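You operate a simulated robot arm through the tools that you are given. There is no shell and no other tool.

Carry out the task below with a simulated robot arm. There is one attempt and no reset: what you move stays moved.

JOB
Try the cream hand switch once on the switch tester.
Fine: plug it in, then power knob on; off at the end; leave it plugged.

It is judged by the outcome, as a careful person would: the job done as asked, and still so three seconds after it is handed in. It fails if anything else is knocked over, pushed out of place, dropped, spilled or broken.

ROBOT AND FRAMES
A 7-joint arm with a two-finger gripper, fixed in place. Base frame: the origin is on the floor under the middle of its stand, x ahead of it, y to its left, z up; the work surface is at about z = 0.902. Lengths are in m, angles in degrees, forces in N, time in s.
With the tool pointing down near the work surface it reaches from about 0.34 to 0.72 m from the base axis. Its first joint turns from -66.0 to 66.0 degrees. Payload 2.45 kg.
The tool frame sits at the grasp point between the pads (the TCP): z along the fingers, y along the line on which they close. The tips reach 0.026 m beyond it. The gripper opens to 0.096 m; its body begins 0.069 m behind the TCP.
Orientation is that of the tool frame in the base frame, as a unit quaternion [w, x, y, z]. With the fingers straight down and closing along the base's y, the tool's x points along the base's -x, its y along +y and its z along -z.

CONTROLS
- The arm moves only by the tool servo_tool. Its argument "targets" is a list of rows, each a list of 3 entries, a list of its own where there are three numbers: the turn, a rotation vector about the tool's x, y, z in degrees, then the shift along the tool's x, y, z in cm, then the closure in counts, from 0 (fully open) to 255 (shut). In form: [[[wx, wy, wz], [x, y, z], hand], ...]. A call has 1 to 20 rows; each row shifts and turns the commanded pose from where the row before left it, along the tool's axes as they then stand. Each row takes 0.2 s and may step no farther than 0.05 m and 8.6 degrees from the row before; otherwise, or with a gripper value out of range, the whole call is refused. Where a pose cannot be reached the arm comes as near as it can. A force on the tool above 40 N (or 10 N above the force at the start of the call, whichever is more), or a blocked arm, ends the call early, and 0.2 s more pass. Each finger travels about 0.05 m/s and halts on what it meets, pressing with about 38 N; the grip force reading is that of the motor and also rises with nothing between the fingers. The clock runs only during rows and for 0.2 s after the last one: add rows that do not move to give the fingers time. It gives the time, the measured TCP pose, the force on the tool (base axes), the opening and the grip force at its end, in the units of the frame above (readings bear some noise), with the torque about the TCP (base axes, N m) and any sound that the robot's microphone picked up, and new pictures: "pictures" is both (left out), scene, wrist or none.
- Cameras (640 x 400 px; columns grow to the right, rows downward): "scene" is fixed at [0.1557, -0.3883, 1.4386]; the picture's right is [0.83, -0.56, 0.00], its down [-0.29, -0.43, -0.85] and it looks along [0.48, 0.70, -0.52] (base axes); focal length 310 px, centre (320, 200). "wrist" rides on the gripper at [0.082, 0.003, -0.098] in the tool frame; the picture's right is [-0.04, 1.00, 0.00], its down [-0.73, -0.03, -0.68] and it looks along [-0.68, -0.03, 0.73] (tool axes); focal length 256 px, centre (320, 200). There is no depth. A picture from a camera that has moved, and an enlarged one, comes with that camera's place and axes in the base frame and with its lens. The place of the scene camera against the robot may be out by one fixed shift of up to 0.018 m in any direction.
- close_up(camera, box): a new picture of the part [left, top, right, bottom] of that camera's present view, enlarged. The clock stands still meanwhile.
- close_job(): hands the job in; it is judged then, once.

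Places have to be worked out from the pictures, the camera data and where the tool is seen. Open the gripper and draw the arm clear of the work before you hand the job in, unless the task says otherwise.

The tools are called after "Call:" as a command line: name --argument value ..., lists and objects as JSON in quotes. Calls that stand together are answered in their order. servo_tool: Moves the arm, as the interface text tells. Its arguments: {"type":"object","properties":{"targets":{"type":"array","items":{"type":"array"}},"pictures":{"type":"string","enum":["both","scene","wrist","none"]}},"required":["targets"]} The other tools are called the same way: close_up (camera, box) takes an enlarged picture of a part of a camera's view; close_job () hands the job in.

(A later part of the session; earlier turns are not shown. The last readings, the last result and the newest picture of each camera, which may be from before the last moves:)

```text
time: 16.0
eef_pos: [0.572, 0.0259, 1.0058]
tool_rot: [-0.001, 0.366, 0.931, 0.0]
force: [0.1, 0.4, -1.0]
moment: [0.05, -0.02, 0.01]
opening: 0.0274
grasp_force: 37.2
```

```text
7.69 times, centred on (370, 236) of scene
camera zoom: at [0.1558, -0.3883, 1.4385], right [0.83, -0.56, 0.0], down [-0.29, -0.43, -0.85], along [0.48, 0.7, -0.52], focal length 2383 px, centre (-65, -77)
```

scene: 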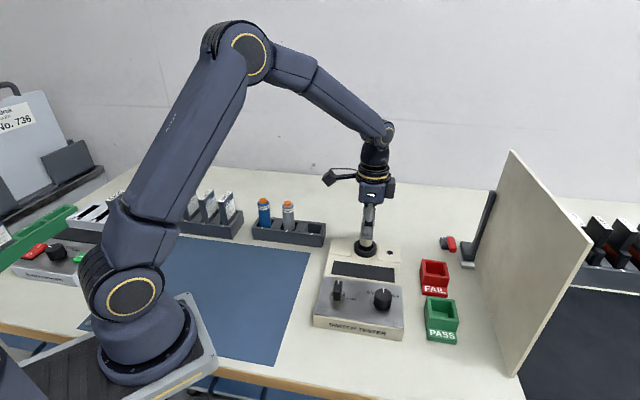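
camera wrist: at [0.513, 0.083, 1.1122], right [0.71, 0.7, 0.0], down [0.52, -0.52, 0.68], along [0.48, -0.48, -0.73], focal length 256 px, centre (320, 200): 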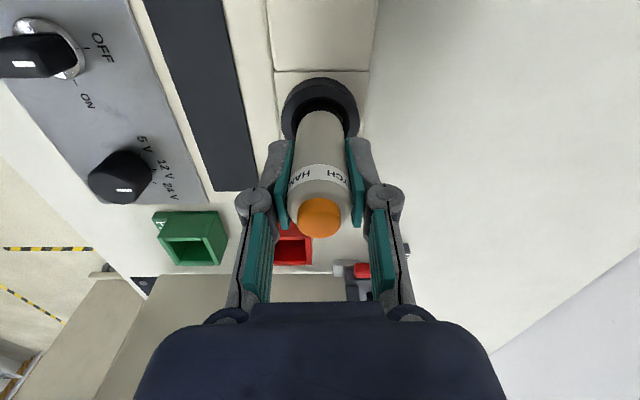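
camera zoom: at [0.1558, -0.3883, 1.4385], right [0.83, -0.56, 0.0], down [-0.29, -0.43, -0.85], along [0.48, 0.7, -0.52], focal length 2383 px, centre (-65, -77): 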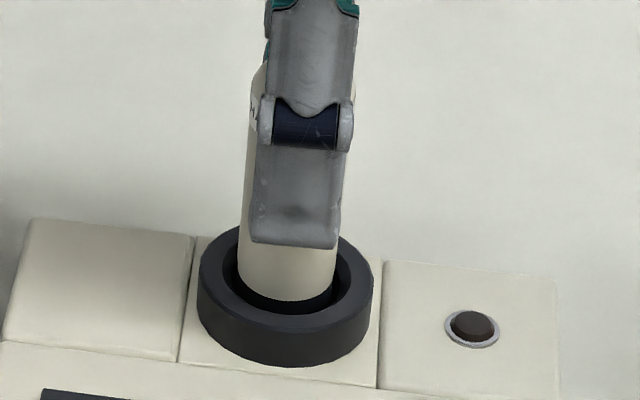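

Still no contact force. I'll continue with more small steps.

Call:
servo_tool --targets '[[[0, 0, 0], [0, 0, 0.15], 255], [[0, 0, 0], [0, 0, 0.15], 255], [[0, 0, 0], [0, 0, 0.1], 255], [[0, 0, 0], [0, 0, 0], 255]]' --pictures "none"

Call:
close_up --camera "scene" --box '[345, 210, 395, 262]'

Call:
close_up --camera "wrist" --box '[275, 50, 365, 160]'

```text
time: 17.0
eef_pos: [0.5714, 0.0255, 1.0019]
tool_rot: [0.0, 0.367, 0.93, 0.001]
force: [-0.5, 0.4, 0.8]
moment: [0.0, 0.03, 0.01]
opening: 0.0275
grasp_force: 37.7
```

```text
7.69 times, centred on (370, 236) of scene
camera zoom: at [0.1557, -0.3884, 1.4386], right [0.83, -0.56, 0.0], down [-0.29, -0.43, -0.85], along [0.48, 0.7, -0.52], focal length 2383 px, centre (-65, -77)
```

zoom: 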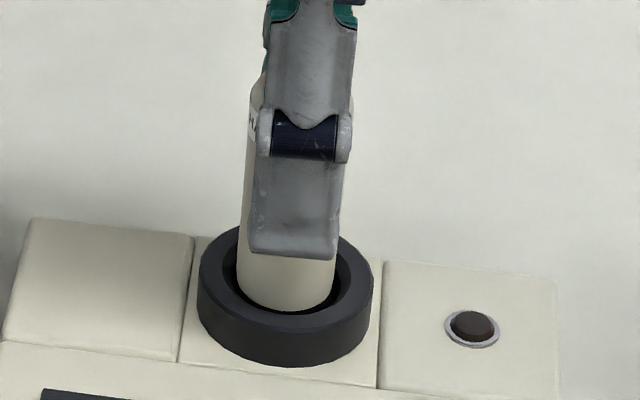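

```text
3.64 times, centred on (320, 105) of wrist
camera zoom: at [0.5125, 0.0832, 1.1009], right [0.71, 0.7, 0.0], down [0.52, -0.52, 0.68], along [0.48, -0.48, -0.73], focal length 931 px, centre (320, 546)
```

zoom: 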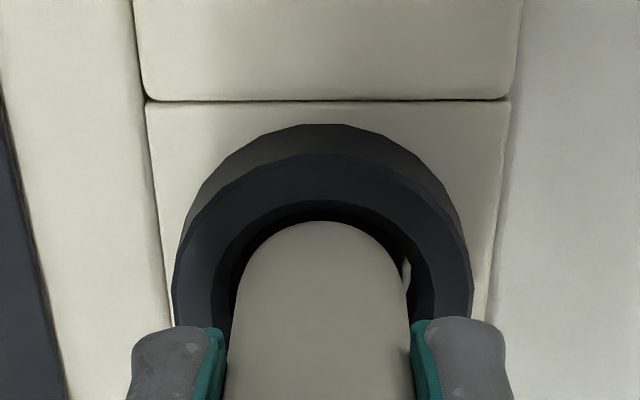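

The z force moved from -1.0 to +0.8 N, so the plug is probably just touching bottom. I'll push a little further in 1 mm steps to seat it.

Call:
servo_tool --targets '[[[0, 0, 0], [0, 0, 0.1], 255], [[0, 0, 0], [0, 0, 0.1], 255], [[0, 0, 0], [0, 0, 0], 255]]' --pictures "none"

Call:
close_up --camera "scene" --box '[345, 210, 395, 262]'

```text
time: 17.8
eef_pos: [0.5721, 0.0261, 0.9992]
tool_rot: [0.0, 0.367, 0.93, 0.001]
force: [-7.9, -0.3, 21.4]
moment: [0.06, 0.56, -0.01]
opening: 0.0276
grasp_force: 38.3
```

```text
7.69 times, centred on (370, 236) of scene
camera zoom: at [0.1552, -0.3884, 1.4386], right [0.83, -0.56, 0.0], down [-0.29, -0.43, -0.85], along [0.48, 0.7, -0.52], focal length 2383 px, centre (-65, -77)
```

zoom: 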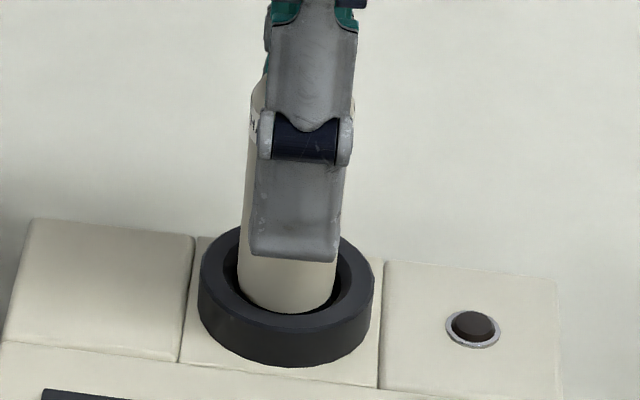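

Firm bottom contact: 21 N at TCP z = 0.999, with the plug band fully inside the socket. It is seated, so I'll open the fingers and let the switch stand in the socket.

Call:
servo_tool --targets '[[[0, 0, 0], [0, 0, -0.1], 255], [[0, 0, 0], [0, 0, 0], 200], [[0, 0, 0], [0, 0, 0], 100], [[0, 0, 0], [0, 0, 0], 50], [[0, 0, 0], [0, 0, 0], 50], [[0, 0, 0], [0, 0, 0], 50]]'

Call:
close_up --camera "scene" --box '[330, 170, 410, 270]'

Call:
close_up --camera "wrist" --box '[265, 50, 375, 250]'

```text
time: 19.2
eef_pos: [0.5716, 0.027, 0.9996]
tool_rot: [0.0, 0.367, 0.93, 0.0]
force: [0.4, 0.2, -0.3]
moment: [-0.04, 0.0, 0.03]
opening: 0.0772
grasp_force: 0.1
camera wrist: at [0.5132, 0.084, 1.0993], right [0.71, 0.7, 0.0], down [0.52, -0.52, 0.68], along [0.48, -0.48, -0.73], focal length 256 px, centre (320, 200)
```

scene: 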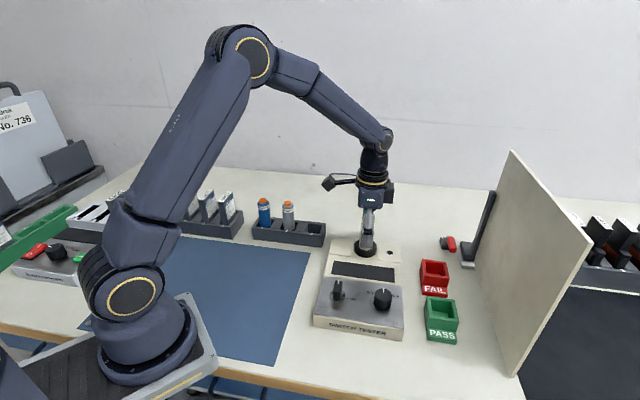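
wrist: 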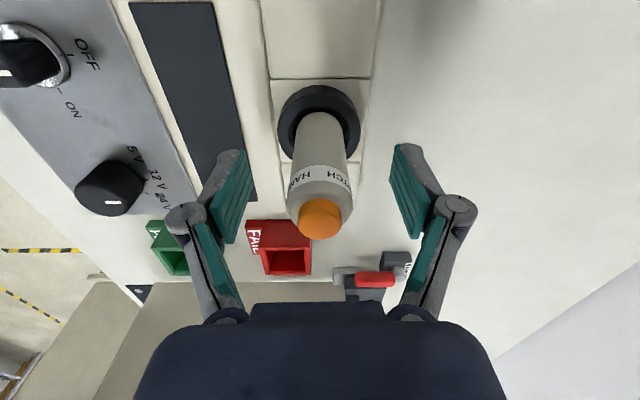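

```text
4.00 times, centred on (370, 220) of scene
camera zoom: at [0.1557, -0.3883, 1.4386], right [0.83, -0.56, 0.0], down [-0.29, -0.43, -0.85], along [0.48, 0.7, -0.52], focal length 1239 px, centre (120, 120)
```

zoom: 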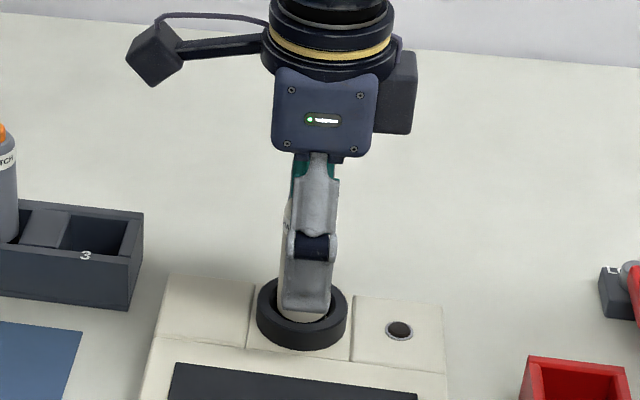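

```text
2.00 times, centred on (320, 150) of wrist
camera zoom: at [0.5132, 0.084, 1.0993], right [0.71, 0.7, 0.0], down [0.52, -0.52, 0.68], along [0.48, -0.48, -0.73], focal length 512 px, centre (320, 300)
```

zoom: 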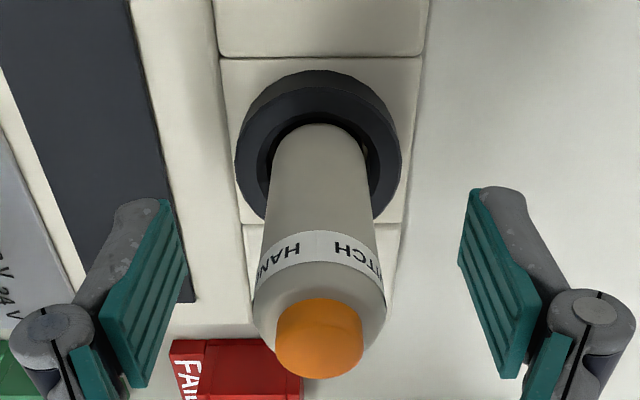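

The switch stands in the socket on its own. I'll rise straight up clear of it before working the power knob.

Call:
servo_tool --targets '[[[0, 0, 0], [0, 0, -2.0], 50], [[0, 0, 0], [0, 0, -3.0], 50], [[0, 0, 0], [0, 0, -4.0], 50], [[0, 0, 0], [0, 0, -4.0], 50], [[0, 0, 0], [0, 0, 0], 50], [[0, 0, 0], [0, 0, 0], 50]]'

Call:
close_up --camera "scene" --box '[320, 190, 420, 340]'

```text
time: 20.6
eef_pos: [0.5702, 0.0249, 1.1309]
tool_rot: [0.0, 0.367, 0.93, 0.0]
force: [-0.4, -0.9, 0.3]
moment: [0.02, -0.01, 0.0]
opening: 0.0774
grasp_force: 0.0
camera wrist: at [0.5125, 0.0825, 1.2289], right [0.71, 0.7, 0.0], down [0.52, -0.52, 0.68], along [0.48, -0.48, -0.73], focal length 256 px, centre (320, 200)
```

scene: 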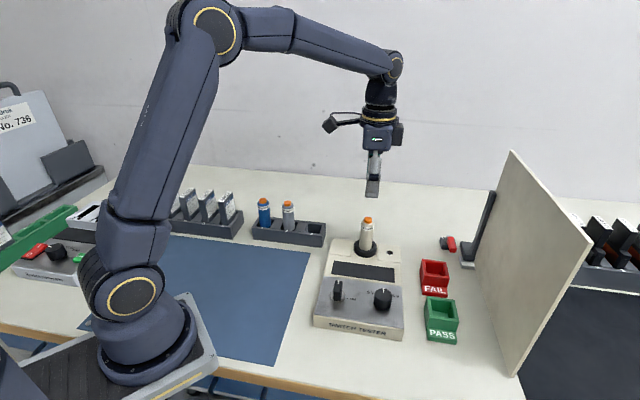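
wrist: 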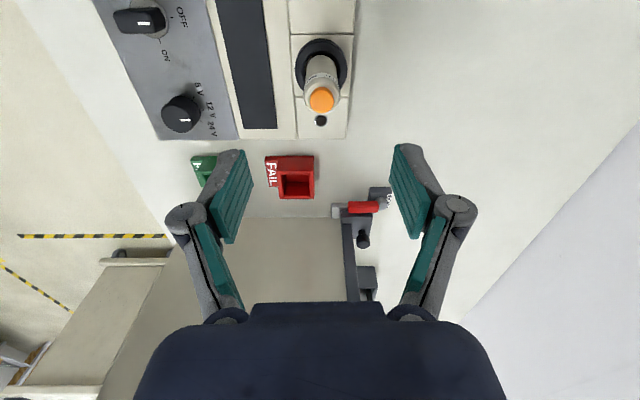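

```text
2.67 times, centred on (370, 265) of scene
camera zoom: at [0.1557, -0.3883, 1.4386], right [0.83, -0.56, 0.0], down [-0.29, -0.43, -0.85], along [0.48, 0.7, -0.52], focal length 826 px, centre (187, 27)
```

zoom: 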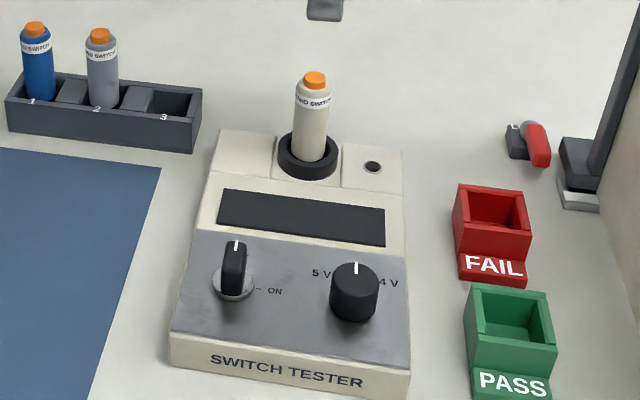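

The switch is plugged in upright. Next I'll turn the tool by -88° to line the fingers up with the knob bar, and move high over to the power knob for a look.

Call:
servo_tool --targets '[[[0, 0, -8.5], [0, 0, 0], 140], [[0, 0, -8.5], [0, 0, 0], 140], [[0, 0, -8.5], [0, 0, 0], 140], [[0, 0, -8.5], [0, 0, 0], 140], [[0, 0, -8.5], [0, 0, 0], 140], [[0, 0, -8.5], [0, 0, 0], 140], [[0, 0, -8.5], [0, 0, 0], 140], [[0, 0, -8.5], [0, 0, 0], 140], [[0, 0, -8.5], [0, 0, 0], 140], [[0, 0, -8.5], [0, 0, 0], 140], [[0, 0, -3.0], [0, 0, 0], 140], [[0, 0, 0], [3.9, 1.08, 0], 140], [[0, 0, 0], [3.9, 1.08, 0], 140], [[0, 0, 0], [3.9, 1.08, 0], 140], [[0, 0, 0], [3.9, 1.08, 0], 140], [[0, 0, 0], [0, 0, 0], 140], [[0, 0, 0], [0, 0, 0], 140]]'

```text
time: 24.2
eef_pos: [0.428, -0.0537, 1.132]
tool_rot: [0.0, -0.384, 0.923, 0.0]
force: [-0.6, 0.0, 0.4]
moment: [0.01, 0.0, 0.0]
opening: 0.0431
grasp_force: 0.1
camera wrist: at [0.3676, -0.1089, 1.2316], right [-0.68, 0.73, 0.0], down [0.54, 0.5, 0.68], along [0.5, 0.46, -0.73], focal length 256 px, centre (320, 200)
```

scene: 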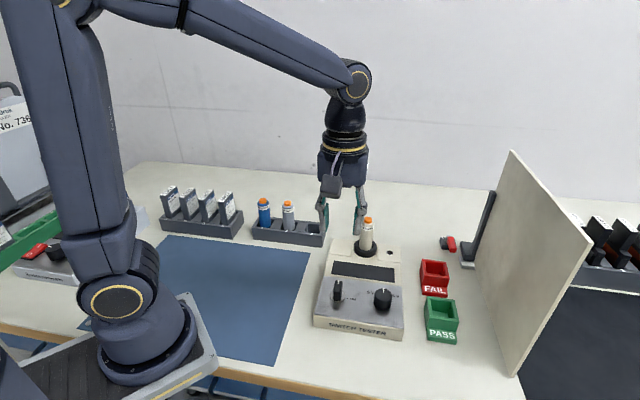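
wrist: 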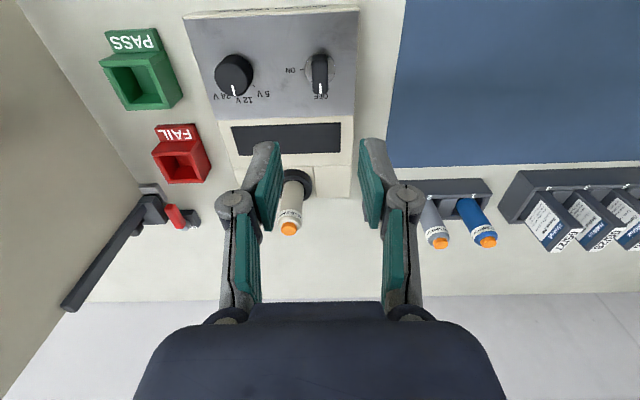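

Call:
close_up --camera "wrist" --box '[285, 40, 355, 110]'

Call:
close_up --camera "wrist" --box '[180, 0, 370, 130]'

Call:
close_up --camera "scene" --box '[310, 270, 410, 340]'

```text
5.71 times, centred on (320, 75) of wrist
camera zoom: at [0.3676, -0.1089, 1.2316], right [-0.68, 0.73, 0.0], down [0.54, 0.5, 0.68], along [0.5, 0.46, -0.73], focal length 1463 px, centre (320, 914)
```

zoom: 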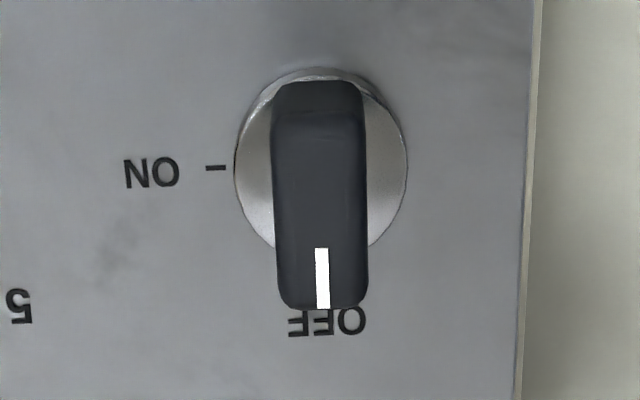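

```text
3.08 times, centred on (275, 65) of wrist
camera zoom: at [0.3676, -0.1089, 1.2316], right [-0.68, 0.73, 0.0], down [0.54, 0.5, 0.68], along [0.5, 0.46, -0.73], focal length 788 px, centre (458, 615)
```

zoom: 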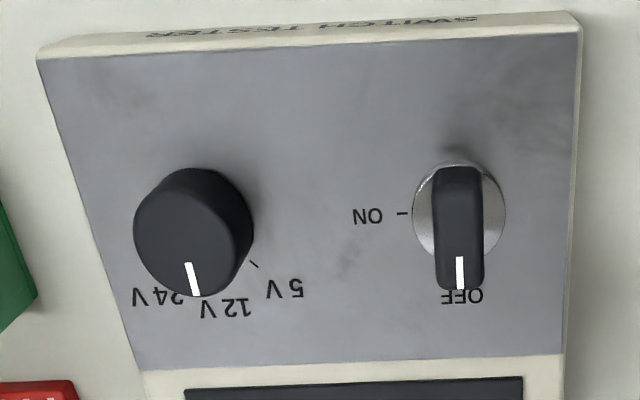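

```text
5.71 times, centred on (360, 305) of scene
camera zoom: at [0.1557, -0.3884, 1.4385], right [0.83, -0.56, 0.0], down [-0.29, -0.43, -0.85], along [0.48, 0.7, -0.52], focal length 1770 px, centre (91, -400)
```

zoom: 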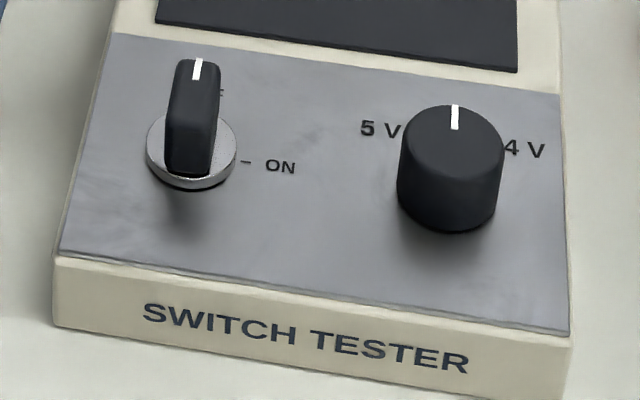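

The knob axis lies almost directly under the TCP. The bar is about 16 mm wide and 32 mm long, its top is at z of about 0.976, and it points at OFF. I'll lower with a 43 mm opening, stop partway, and check alignment.

Call:
servo_tool --targets '[[[0, 0, 0], [0, 0, 3.0], 140], [[0, 0, 0], [0, 0, 3.0], 140], [[0, 0, 0], [0, 0, 3.0], 140], [[0, 0, 0], [0, 0, 0], 140], [[0, 0, 0], [0, 0, 0], 140]]'

Call:
close_up --camera "wrist" --box '[240, 50, 400, 210]'

Call:
close_up --camera "scene" --box '[310, 220, 410, 340]'

```text
time: 25.4
eef_pos: [0.4294, -0.0537, 1.0405]
tool_rot: [0.0, -0.383, 0.924, 0.0]
force: [0.5, 0.8, 0.2]
moment: [-0.04, -0.01, 0.0]
opening: 0.0436
grasp_force: 0.0
camera wrist: at [0.3691, -0.1105, 1.1407], right [-0.68, 0.74, 0.0], down [0.54, 0.5, 0.68], along [0.5, 0.46, -0.73], focal length 256 px, centre (320, 200)
```

scene: 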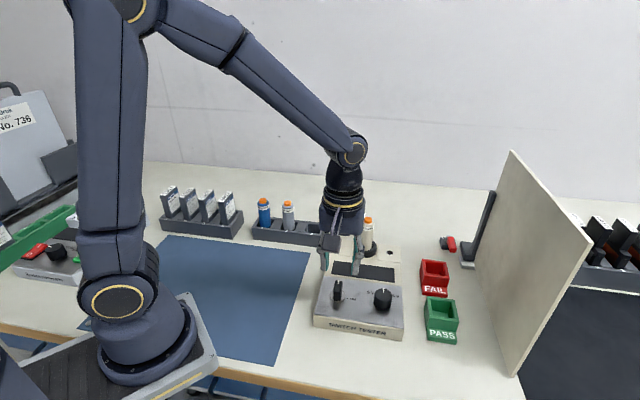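
wrist: 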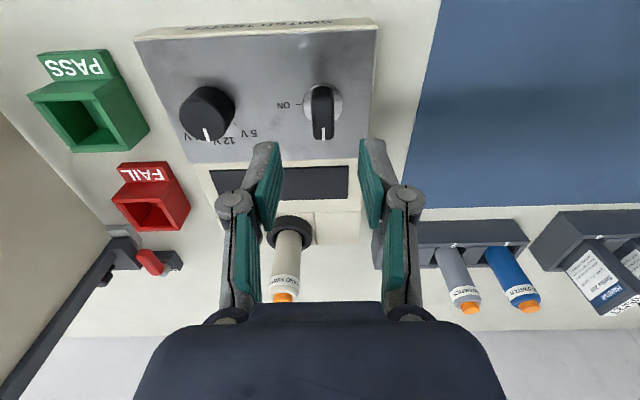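

```text
2.50 times, centred on (320, 130) of wrist
camera zoom: at [0.3691, -0.1105, 1.1407], right [-0.68, 0.74, 0.0], down [0.54, 0.5, 0.68], along [0.5, 0.46, -0.73], focal length 640 px, centre (320, 375)
```

zoom: 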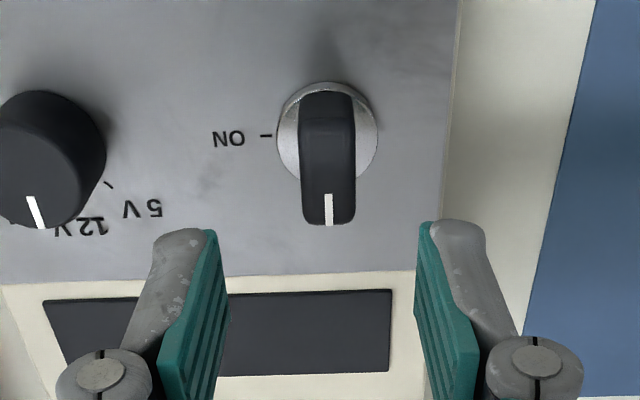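

```text
3.33 times, centred on (360, 280) of scene
camera zoom: at [0.1558, -0.3883, 1.4386], right [0.83, -0.56, 0.0], down [-0.29, -0.43, -0.85], along [0.48, 0.7, -0.52], focal length 1033 px, centre (187, -67)
```

zoom: 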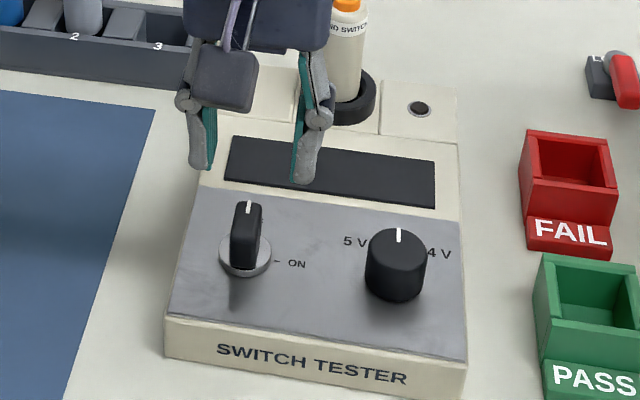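

The arm drifted about 2 mm in tool y during the descent; I now read the knob axis at tool (-0.1, +0.2) cm. I'll correct that and lower to just around the bar.

Call:
servo_tool --targets '[[[0, 0, 0], [-0.1, 0.2, 0], 140], [[0, 0, 0], [0, 0, 1.6], 140], [[0, 0, 0], [0, 0, 1.6], 140], [[0, 0, 0], [0, 0, 1.6], 140], [[0, 0, 0], [0, 0, 0], 140], [[0, 0, 0], [0, 0, 0], 140]]'

Call:
close_up --camera "wrist" --box '[240, 80, 400, 240]'

Call:
close_up --camera "scene" --box '[310, 220, 410, 340]'

```text
time: 26.8
eef_pos: [0.4292, -0.0522, 0.9926]
tool_rot: [-0.001, -0.382, 0.924, 0.001]
force: [0.2, 0.3, -0.1]
moment: [0.03, -0.01, -0.02]
opening: 0.0433
grasp_force: 0.0
camera wrist: at [0.369, -0.1079, 1.0924], right [-0.68, 0.74, 0.0], down [0.54, 0.5, 0.68], along [0.5, 0.46, -0.73], focal length 256 px, centre (320, 200)
```

scene: 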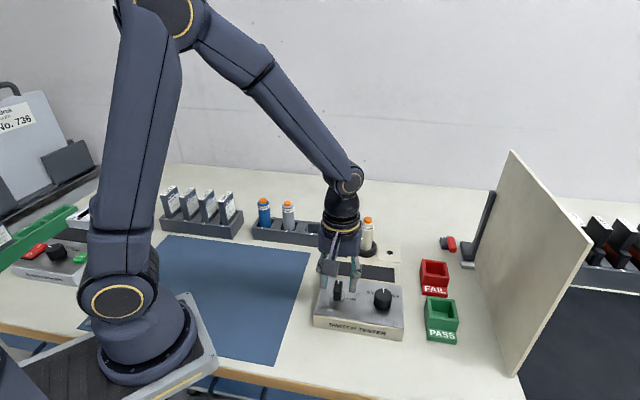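
wrist: 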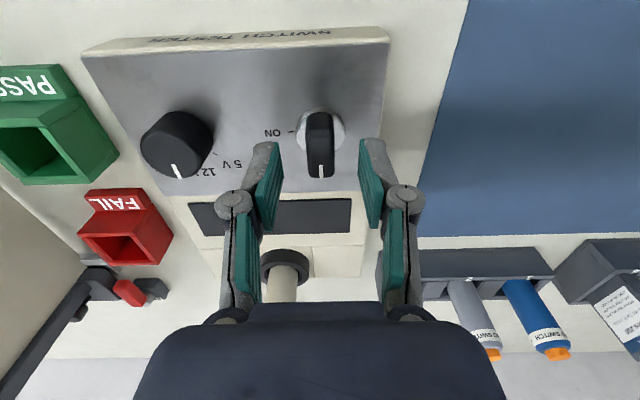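

```text
2.50 times, centred on (320, 160) of wrist
camera zoom: at [0.369, -0.1079, 1.0924], right [-0.68, 0.74, 0.0], down [0.54, 0.5, 0.68], along [0.5, 0.46, -0.73], focal length 640 px, centre (320, 300)
```

zoom: 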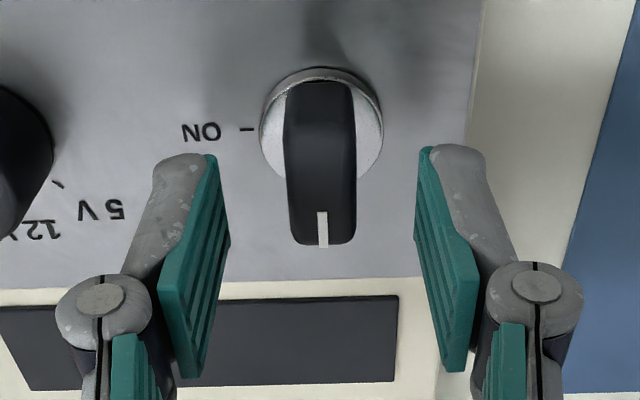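

```text
3.33 times, centred on (360, 280) of scene
camera zoom: at [0.1558, -0.3883, 1.4386], right [0.83, -0.56, 0.0], down [-0.29, -0.43, -0.85], along [0.48, 0.7, -0.52], focal length 1033 px, centre (187, -67)
```

zoom: 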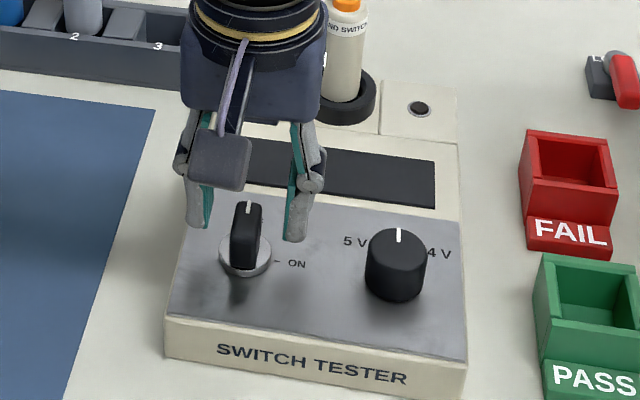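

It is centred within about 1 mm. I'll lower another 1.5 cm so the pads flank the bar above the disc, then close on it.

Call:
servo_tool --targets '[[[0, 0, 0], [0, 0, 0.8], 140], [[0, 0, 0], [0, 0, 0.7], 140], [[0, 0, 0], [0, 0, 0], 140], [[0, 0, 0], [0, 0, 0], 180], [[0, 0, 0], [0, 0, 0], 215], [[0, 0, 0], [0, 0, 0], 230], [[0, 0, 0], [0, 0, 0], 230], [[0, 0, 0], [0, 0, 0], 230]]'

Call:
close_up --camera "wrist" --box '[240, 80, 400, 240]'

Call:
close_up --camera "scene" --box '[310, 220, 410, 340]'

```text
time: 28.6
eef_pos: [0.4301, -0.0512, 0.9779]
tool_rot: [0.0, -0.383, 0.924, 0.001]
force: [-4.1, 4.6, -1.0]
moment: [0.17, 0.07, 0.0]
opening: 0.0159
grasp_force: 41.8
camera wrist: at [0.3688, -0.1078, 1.077], right [-0.68, 0.73, 0.0], down [0.54, 0.5, 0.68], along [0.5, 0.46, -0.73], focal length 256 px, centre (320, 200)
```

scene: 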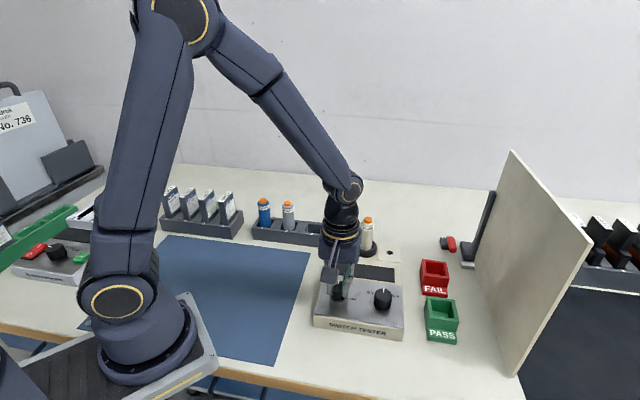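
wrist: 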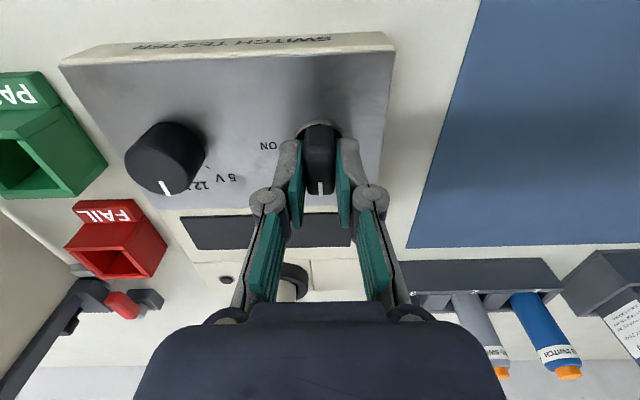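

```text
2.50 times, centred on (320, 160) of wrist
camera zoom: at [0.3688, -0.1078, 1.077], right [-0.68, 0.73, 0.0], down [0.54, 0.5, 0.68], along [0.5, 0.46, -0.73], focal length 640 px, centre (320, 300)
```

zoom: 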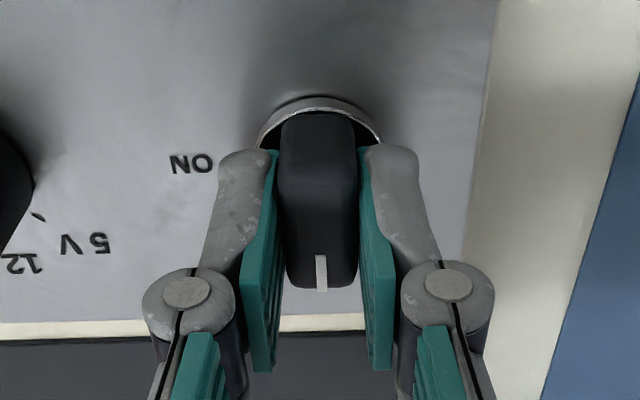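

```text
3.33 times, centred on (360, 280) of scene
camera zoom: at [0.1557, -0.3882, 1.4386], right [0.83, -0.56, 0.0], down [-0.29, -0.43, -0.85], along [0.48, 0.7, -0.52], focal length 1033 px, centre (187, -67)
```

zoom: 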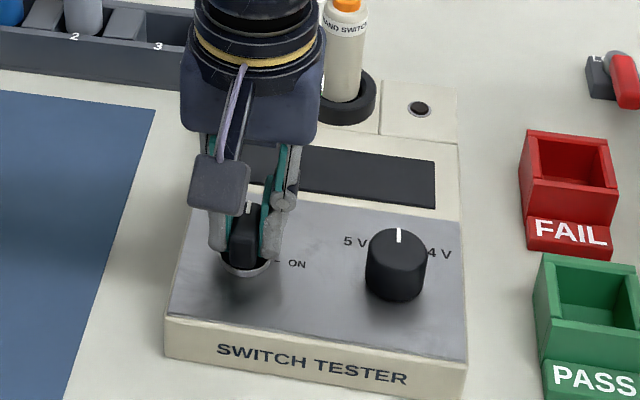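

The bar is gripped at 15.9 mm with only a few newtons of side force. I'll ease 0.5 mm toward it and turn the first 24° clockwise, watching force and torque.

Call:
servo_tool --targets '[[[0, 0, 0], [0, 0.05, 0], 230], [[0, 0, 8], [0, 0, 0], 230], [[0, 0, 8], [0, 0, 0], 230], [[0, 0, 8], [0, 0, 0], 230], [[0, 0, 0], [0, 0, 0], 230]]'

Call:
close_up --camera "wrist" --box '[240, 80, 400, 240]'

```text
time: 29.8
eef_pos: [0.4284, -0.0525, 0.9763]
tool_rot: [0.0, -0.18, 0.984, -0.001]
force: [3.6, -7.8, -7.0]
moment: [-0.38, 0.22, 0.01]
opening: 0.0158
grasp_force: 42.0
camera wrist: at [0.3514, -0.0788, 1.0768], right [-0.32, 0.95, 0.0], down [0.7, 0.23, 0.68], along [0.65, 0.21, -0.73], focal length 256 px, centre (320, 200)
```

scene: 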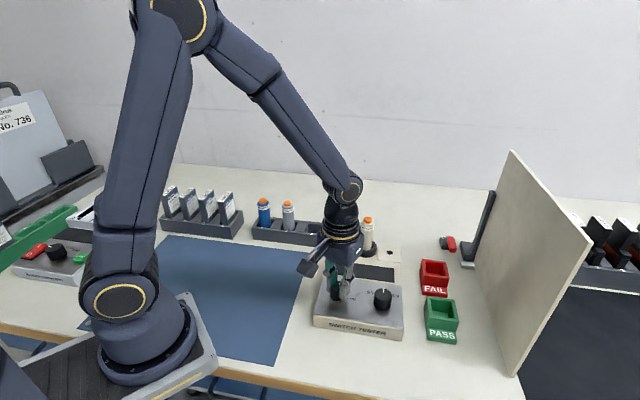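
wrist: 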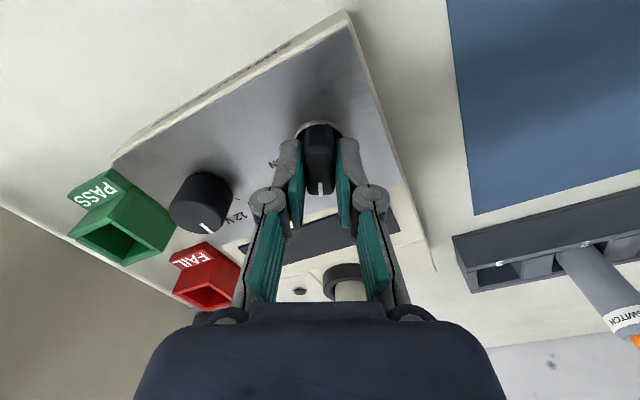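

```text
2.50 times, centred on (320, 160) of wrist
camera zoom: at [0.3514, -0.0788, 1.0768], right [-0.32, 0.95, 0.0], down [0.7, 0.23, 0.68], along [0.65, 0.21, -0.73], focal length 640 px, centre (320, 300)
```

zoom: 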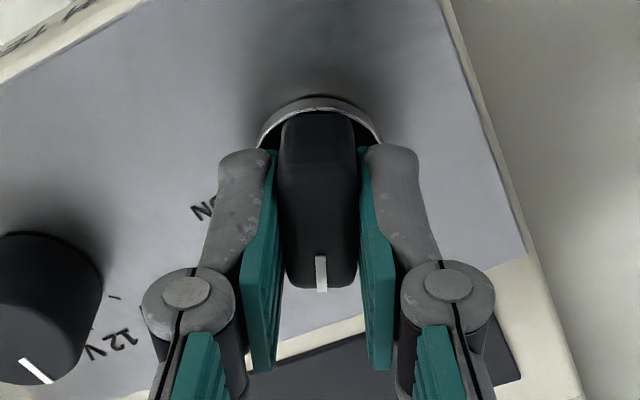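

The knob is turning with the fingers, and side forces are about 8 N. I'll trim the offset slightly and continue turning.

Call:
servo_tool --targets '[[[0, 0, 4], [0, -0.05, 0.03], 230], [[0, 0, 8], [0, 0, 0], 230], [[0, 0, 8], [0, 0, 0], 230], [[0, 0, 0], [0, 0, 0], 230]]' --pictures "scene"

Call:
close_up --camera "scene" --box '[310, 220, 410, 340]'

```text
time: 30.8
eef_pos: [0.4291, -0.0518, 0.9768]
tool_rot: [0.001, -0.007, 1.0, -0.001]
force: [4.2, -17.1, 13.3]
moment: [-0.46, 0.99, 0.01]
opening: 0.0161
grasp_force: 41.9
```

scene: 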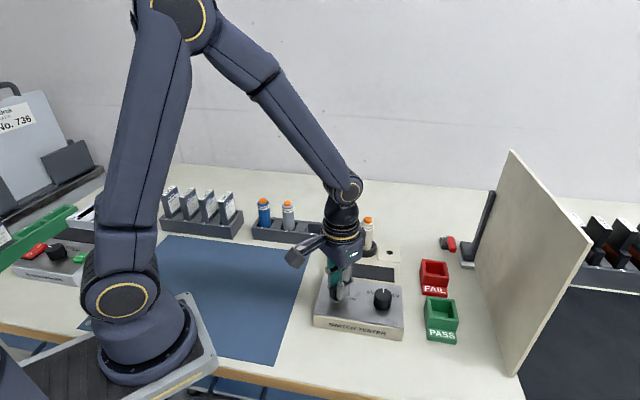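

```text
3.33 times, centred on (360, 280) of scene
camera zoom: at [0.1557, -0.3888, 1.4384], right [0.83, -0.56, 0.0], down [-0.29, -0.43, -0.85], along [0.48, 0.7, -0.52], focal length 1033 px, centre (187, -67)
```

zoom: 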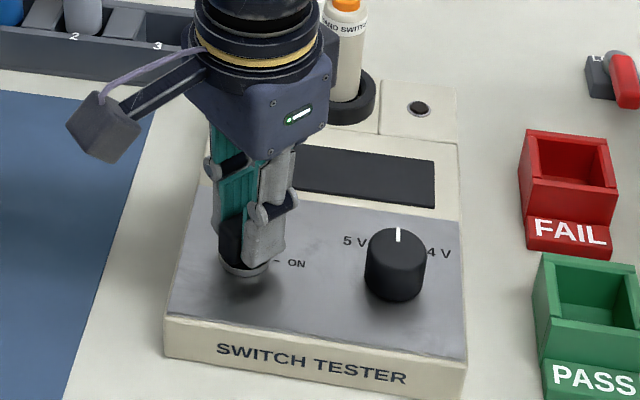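

The knob is at about 45° and side force has grown to 17 N in -y, so the tool sits roughly 1 mm off the knob's axis. I'll trim with the force and turn in smaller chunks.

Call:
servo_tool --targets '[[[0, 0, 0], [-0.03, -0.1, -0.04], 230], [[0, 0, 5], [0, 0, 0], 230], [[0, 0, 6], [0, 0, 0], 230], [[0, 0, 0], [0, 0, 0], 230]]' --pictures "none"

```text
time: 31.8
eef_pos: [0.4301, -0.0524, 0.9779]
tool_rot: [0.0, 0.088, 0.996, 0.0]
force: [-1.6, -15.1, 15.4]
moment: [-0.49, -0.49, 0.03]
opening: 0.0157
grasp_force: 41.9
```

Force is steady at about 15 N sideways and 15 N up. I'll trim again and go on turning.

Call:
servo_tool --targets '[[[0, 0, 0], [-0.01, -0.1, -0.07], 230], [[0, 0, 0], [0, 0, 0], 230], [[0, 0, 6], [0, 0, 0], 230], [[0, 0, 6], [0, 0, 0], 230], [[0, 0, 0], [0, 0, 0], 230]]' --pictures "none"

```text
time: 33.0
eef_pos: [0.4288, -0.0529, 0.9766]
tool_rot: [0.001, 0.191, 0.982, 0.0]
force: [4.2, -14.5, -11.7]
moment: [-0.67, -0.91, 0.02]
opening: 0.0158
grasp_force: 41.8
```

At 67° of the turn now. I'll trim toward the force again and continue.

Call:
servo_tool --targets '[[[0, 0, 0], [-0.05, -0.07, 0.04], 230], [[0, 0, 0], [0, 0, 0], 230], [[0, 0, 6], [0, 0, 0], 230], [[0, 0, 6], [0, 0, 0], 230], [[0, 0, 0], [0, 0, 0], 230]]' --pictures "scene"

Call:
close_up --camera "scene" --box '[310, 220, 410, 340]'

```text
time: 34.2
eef_pos: [0.4287, -0.0541, 0.9772]
tool_rot: [-0.001, 0.294, 0.956, 0.0]
force: [-0.5, -11.5, -0.5]
moment: [-0.13, 0.27, 0.03]
opening: 0.0156
grasp_force: 41.9
```

scene: 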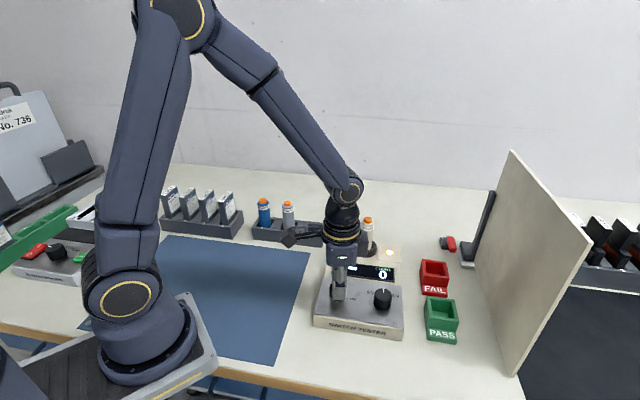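

```text
3.33 times, centred on (360, 280) of scene
camera zoom: at [0.1558, -0.3887, 1.4385], right [0.83, -0.56, 0.0], down [-0.29, -0.43, -0.85], along [0.48, 0.7, -0.52], focal length 1033 px, centre (187, -67)
```

zoom: 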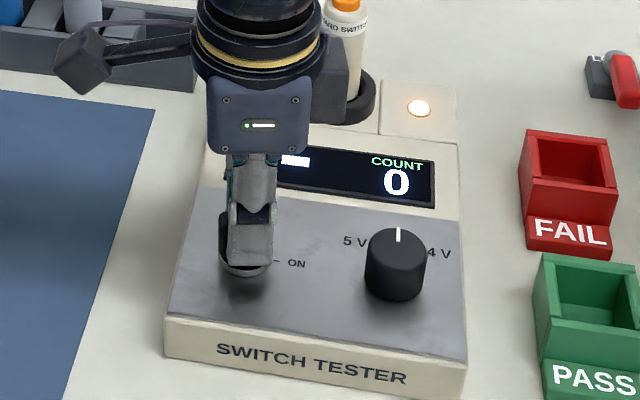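

The tester has powered up: the lamp is lit and the display shows COUNT 0. I'll finish the turn to the full ON position, about 10° more.

Call:
servo_tool --targets '[[[0, 0, 0], [-0.02, -0.06, 0], 230], [[0, 0, 0], [0, 0, 0], 230], [[0, 0, 5], [0, 0, 0], 230], [[0, 0, 5], [0, 0, 0], 230], [[0, 0, 0], [0, 0, 0], 230]]' --pictures "both"

Call:
close_up --camera "wrist" --box '[220, 60, 420, 260]'

```text
time: 35.4
eef_pos: [0.429, -0.0553, 0.978]
tool_rot: [-0.001, 0.375, 0.927, 0.0]
force: [3.7, 5.7, -13.9]
moment: [-0.02, -0.31, -0.04]
opening: 0.0156
grasp_force: 41.5
camera wrist: at [0.3724, 0.0041, 1.077], right [0.72, 0.69, 0.0], down [0.51, -0.53, 0.68], along [0.47, -0.49, -0.74], focal length 256 px, centre (320, 200)
```

scene: 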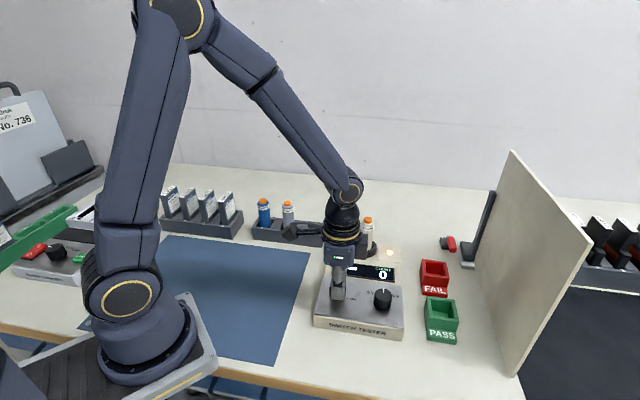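
wrist: 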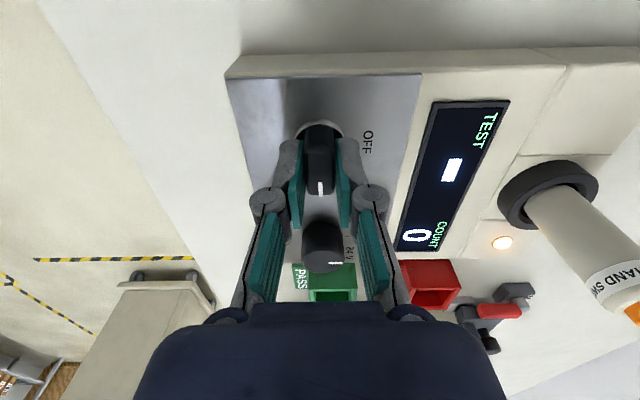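

```text
2.00 times, centred on (320, 160) of wrist
camera zoom: at [0.3724, 0.0041, 1.077], right [0.72, 0.69, 0.0], down [0.51, -0.53, 0.68], along [0.47, -0.49, -0.74], focal length 512 px, centre (320, 280)
```

zoom: 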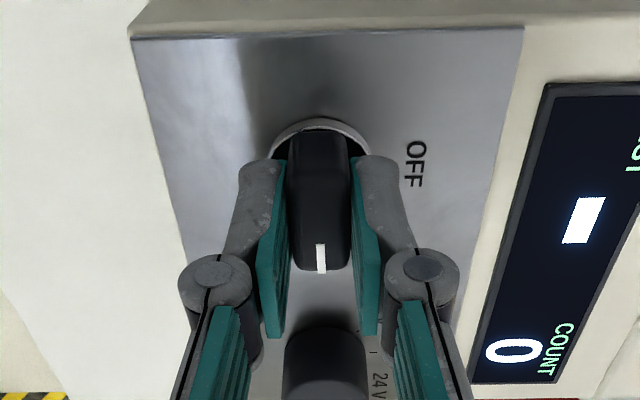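

The knob is at ON, and the display shows TEST "–" and COUNT 0. I'll release the knob and rise straight up, keeping the opening moderate to stay clear of the voltage dial.

Call:
servo_tool --targets '[[[0, 0, 0], [0, 0, 0], 190], [[0, 0, 0], [0, 0, 0], 150], [[0, 0, 0], [0, 0, 0], 150], [[0, 0, 0], [0, 0, -2.0], 150], [[0, 0, 0], [0, 0, -3.0], 150], [[0, 0, 0], [0, 0, -4.0], 150], [[0, 0, 0], [0, 0, -4.0], 150], [[0, 0, 0], [0, 0, -3.0], 150], [[0, 0, 0], [0, 0, 0], 150], [[0, 0, 0], [0, 0, 0], 150]]'

Call:
close_up --camera "scene" --box '[310, 200, 410, 340]'

Call:
close_up --camera "wrist" --box '[280, 20, 480, 180]'

```text
time: 37.6
eef_pos: [0.4278, -0.0562, 1.1391]
tool_rot: [0.0, 0.375, 0.927, -0.001]
force: [-0.4, -0.5, -0.7]
moment: [-0.02, 0.0, 0.03]
opening: 0.0398
grasp_force: 0.2
camera wrist: at [0.3715, 0.0033, 1.2381], right [0.72, 0.69, 0.0], down [0.51, -0.53, 0.68], along [0.47, -0.49, -0.73], focal length 256 px, centre (320, 200)
```

scene: 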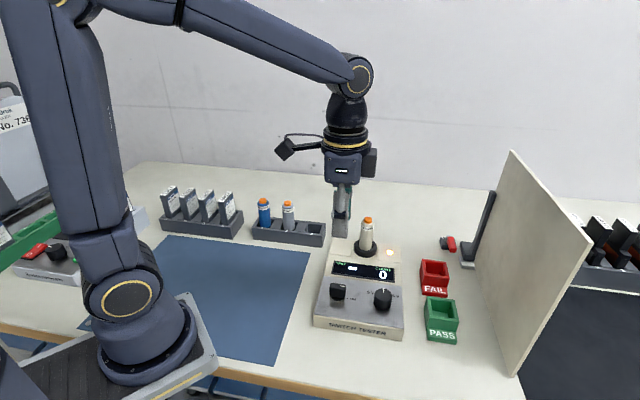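
wrist: 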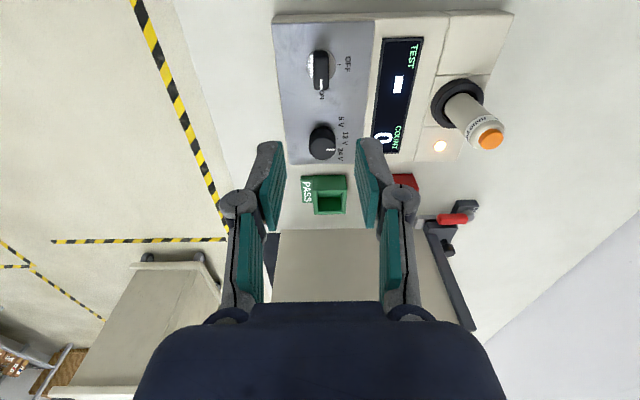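

```text
2.86 times, centred on (360, 270) of scene
camera zoom: at [0.1557, -0.3883, 1.4386], right [0.83, -0.56, 0.0], down [-0.29, -0.43, -0.85], along [0.48, 0.7, -0.52], focal length 885 px, centre (206, 0)
```

zoom: 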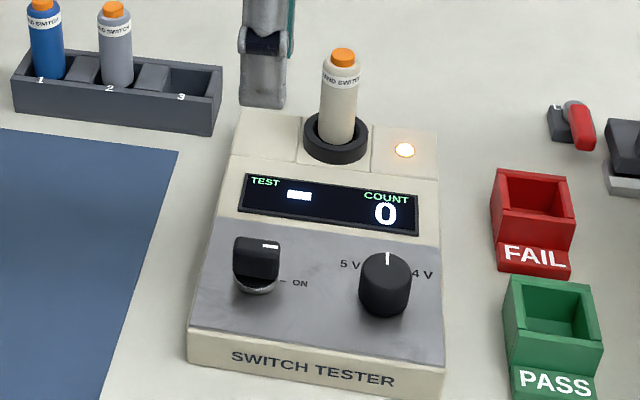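

```text
2.50 times, centred on (380, 100) of wrist
camera zoom: at [0.3715, 0.0033, 1.2381], right [0.72, 0.69, 0.0], down [0.51, -0.53, 0.68], along [0.47, -0.49, -0.73], focal length 640 px, centre (170, 450)
```

zoom: 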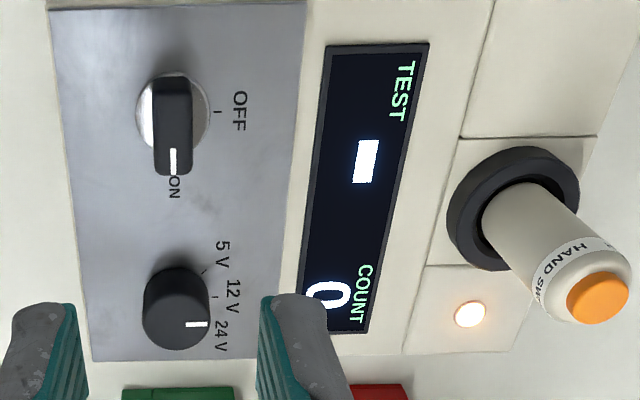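

The knob is on ON, the switch is upright and COUNT is 0. I'll move over above the orange button and close the fingers to use them as a pusher.

Call:
servo_tool --targets '[[[0, 0, 0], [-1.14, 3.95, 0], 255], [[0, 0, 0], [-1.14, 3.95, 0], 255], [[0, 0, 0], [-1.14, 3.95, 0], 255], [[0, 0, 0], [-1.14, 3.95, 0], 255], [[0, 0, 0], [0, 0, 0], 255], [[0, 0, 0], [0, 0, 0], 255], [[0, 0, 0], [0, 0, 0], 255]]'

Call:
close_up --camera "wrist" --box '[260, 20, 380, 220]'

Call:
close_up --camera "scene" --box '[320, 150, 420, 270]'

```text
time: 39.2
eef_pos: [0.5705, 0.0276, 1.1386]
tool_rot: [0.001, 0.375, 0.927, 0.0]
force: [-0.1, -0.7, -0.6]
moment: [-0.01, 0.01, -0.02]
opening: 0.0
grasp_force: 28.2
camera wrist: at [0.514, 0.0862, 1.237], right [0.72, 0.69, 0.0], down [0.51, -0.53, 0.68], along [0.47, -0.49, -0.73], focal length 256 px, centre (320, 200)
```

scene: 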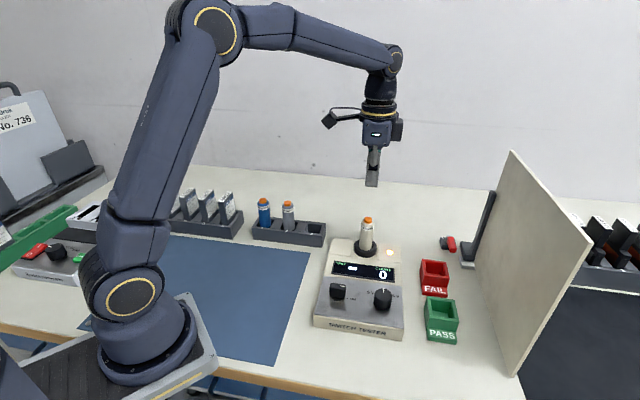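
wrist: 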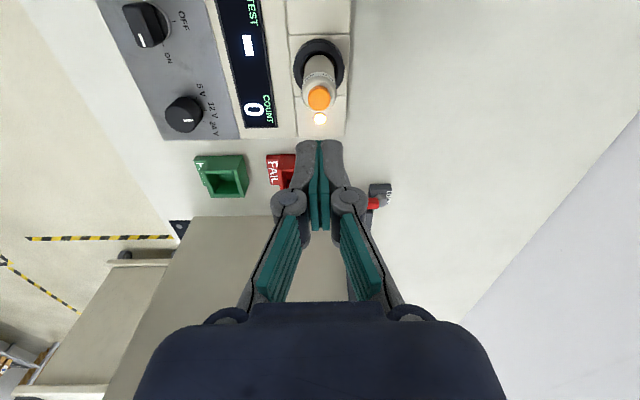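

```text
2.00 times, centred on (320, 120) of wrist
camera zoom: at [0.514, 0.0862, 1.237], right [0.72, 0.69, 0.0], down [0.51, -0.53, 0.68], along [0.47, -0.49, -0.73], focal length 512 px, centre (320, 360)
```

zoom: 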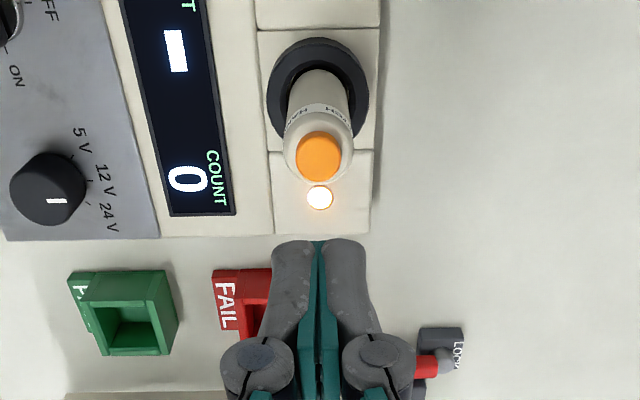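

```text
3.33 times, centred on (370, 210) of scene
camera zoom: at [0.1558, -0.3883, 1.4386], right [0.83, -0.56, 0.0], down [-0.29, -0.43, -0.85], along [0.48, 0.7, -0.52], focal length 1033 px, centre (153, 167)
```

zoom: 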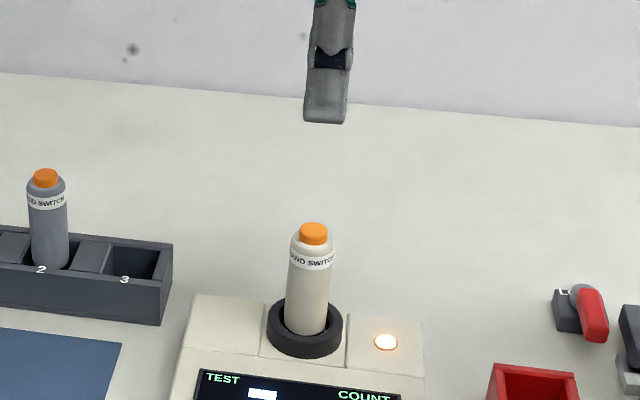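

The button sits within about 1 mm of the tool axis, and the tips are about 8.6 cm above it. I'll lower to roughly 12 mm above the button and check again.

Call:
servo_tool --targets '[[[0, 0, 0], [0, -0.1, 0], 255], [[0, 0, 0], [0, 0, 2.5], 255], [[0, 0, 0], [0, 0, 2.5], 255], [[0, 0, 0], [0, 0, 2.3], 255], [[0, 0, 0], [0, 0, 0], 255], [[0, 0, 0], [0, 0, 0], 255]]'

Call:
close_up --camera "wrist" --box '[260, 50, 380, 250]'

Call:
close_up --camera "scene" --box '[330, 180, 400, 260]'

```text
time: 40.6
eef_pos: [0.5723, 0.0277, 1.0664]
tool_rot: [0.0, 0.375, 0.927, 0.0]
force: [0.2, 0.6, -0.4]
moment: [0.0, 0.01, -0.02]
opening: 0.0
grasp_force: 28.4
camera wrist: at [0.5155, 0.0852, 1.1649], right [0.72, 0.69, 0.0], down [0.51, -0.53, 0.68], along [0.47, -0.49, -0.73], focal length 256 px, centre (320, 200)
```

scene: 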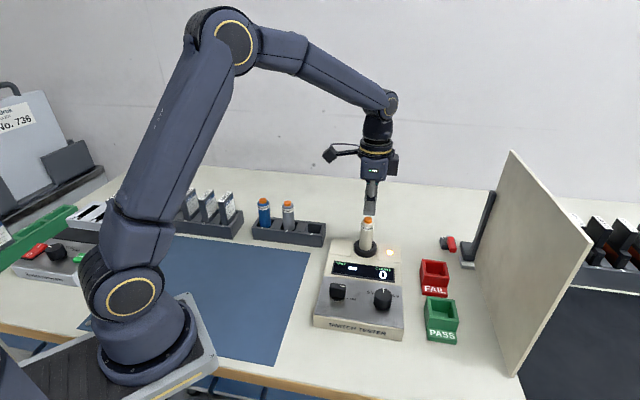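
wrist: 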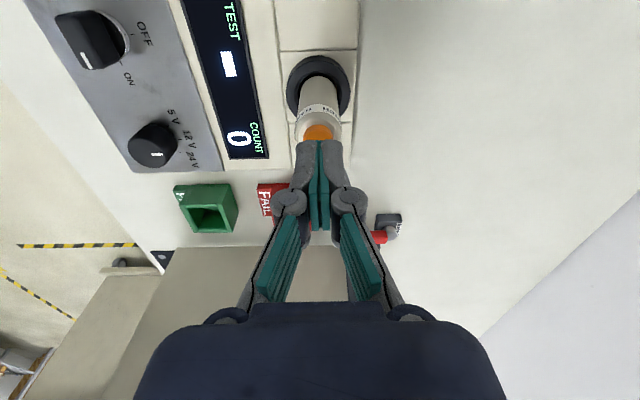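

```text
2.00 times, centred on (320, 150) of wrist
camera zoom: at [0.5155, 0.0852, 1.1649], right [0.72, 0.69, 0.0], down [0.51, -0.53, 0.68], along [0.47, -0.49, -0.73], focal length 512 px, centre (320, 300)
```

zoom: 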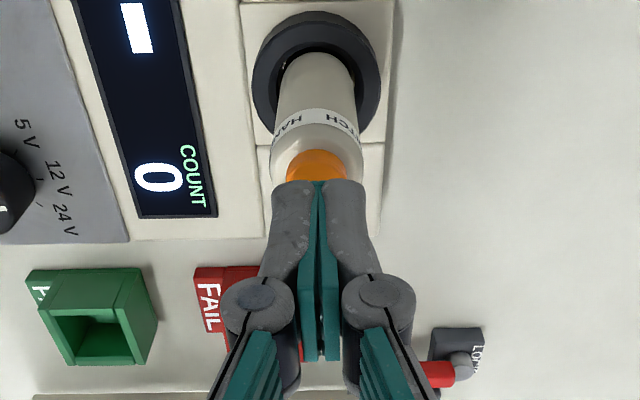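

```text
5.00 times, centred on (365, 220) of scene
camera zoom: at [0.1558, -0.3883, 1.4386], right [0.83, -0.56, 0.0], down [-0.29, -0.43, -0.85], along [0.48, 0.7, -0.52], focal length 1549 px, centre (95, 100)
```

zoom: 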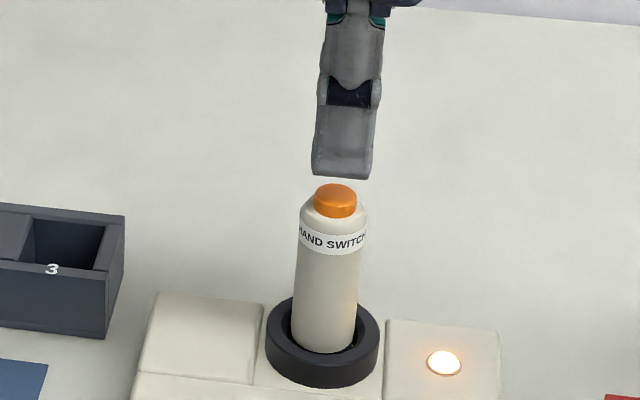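

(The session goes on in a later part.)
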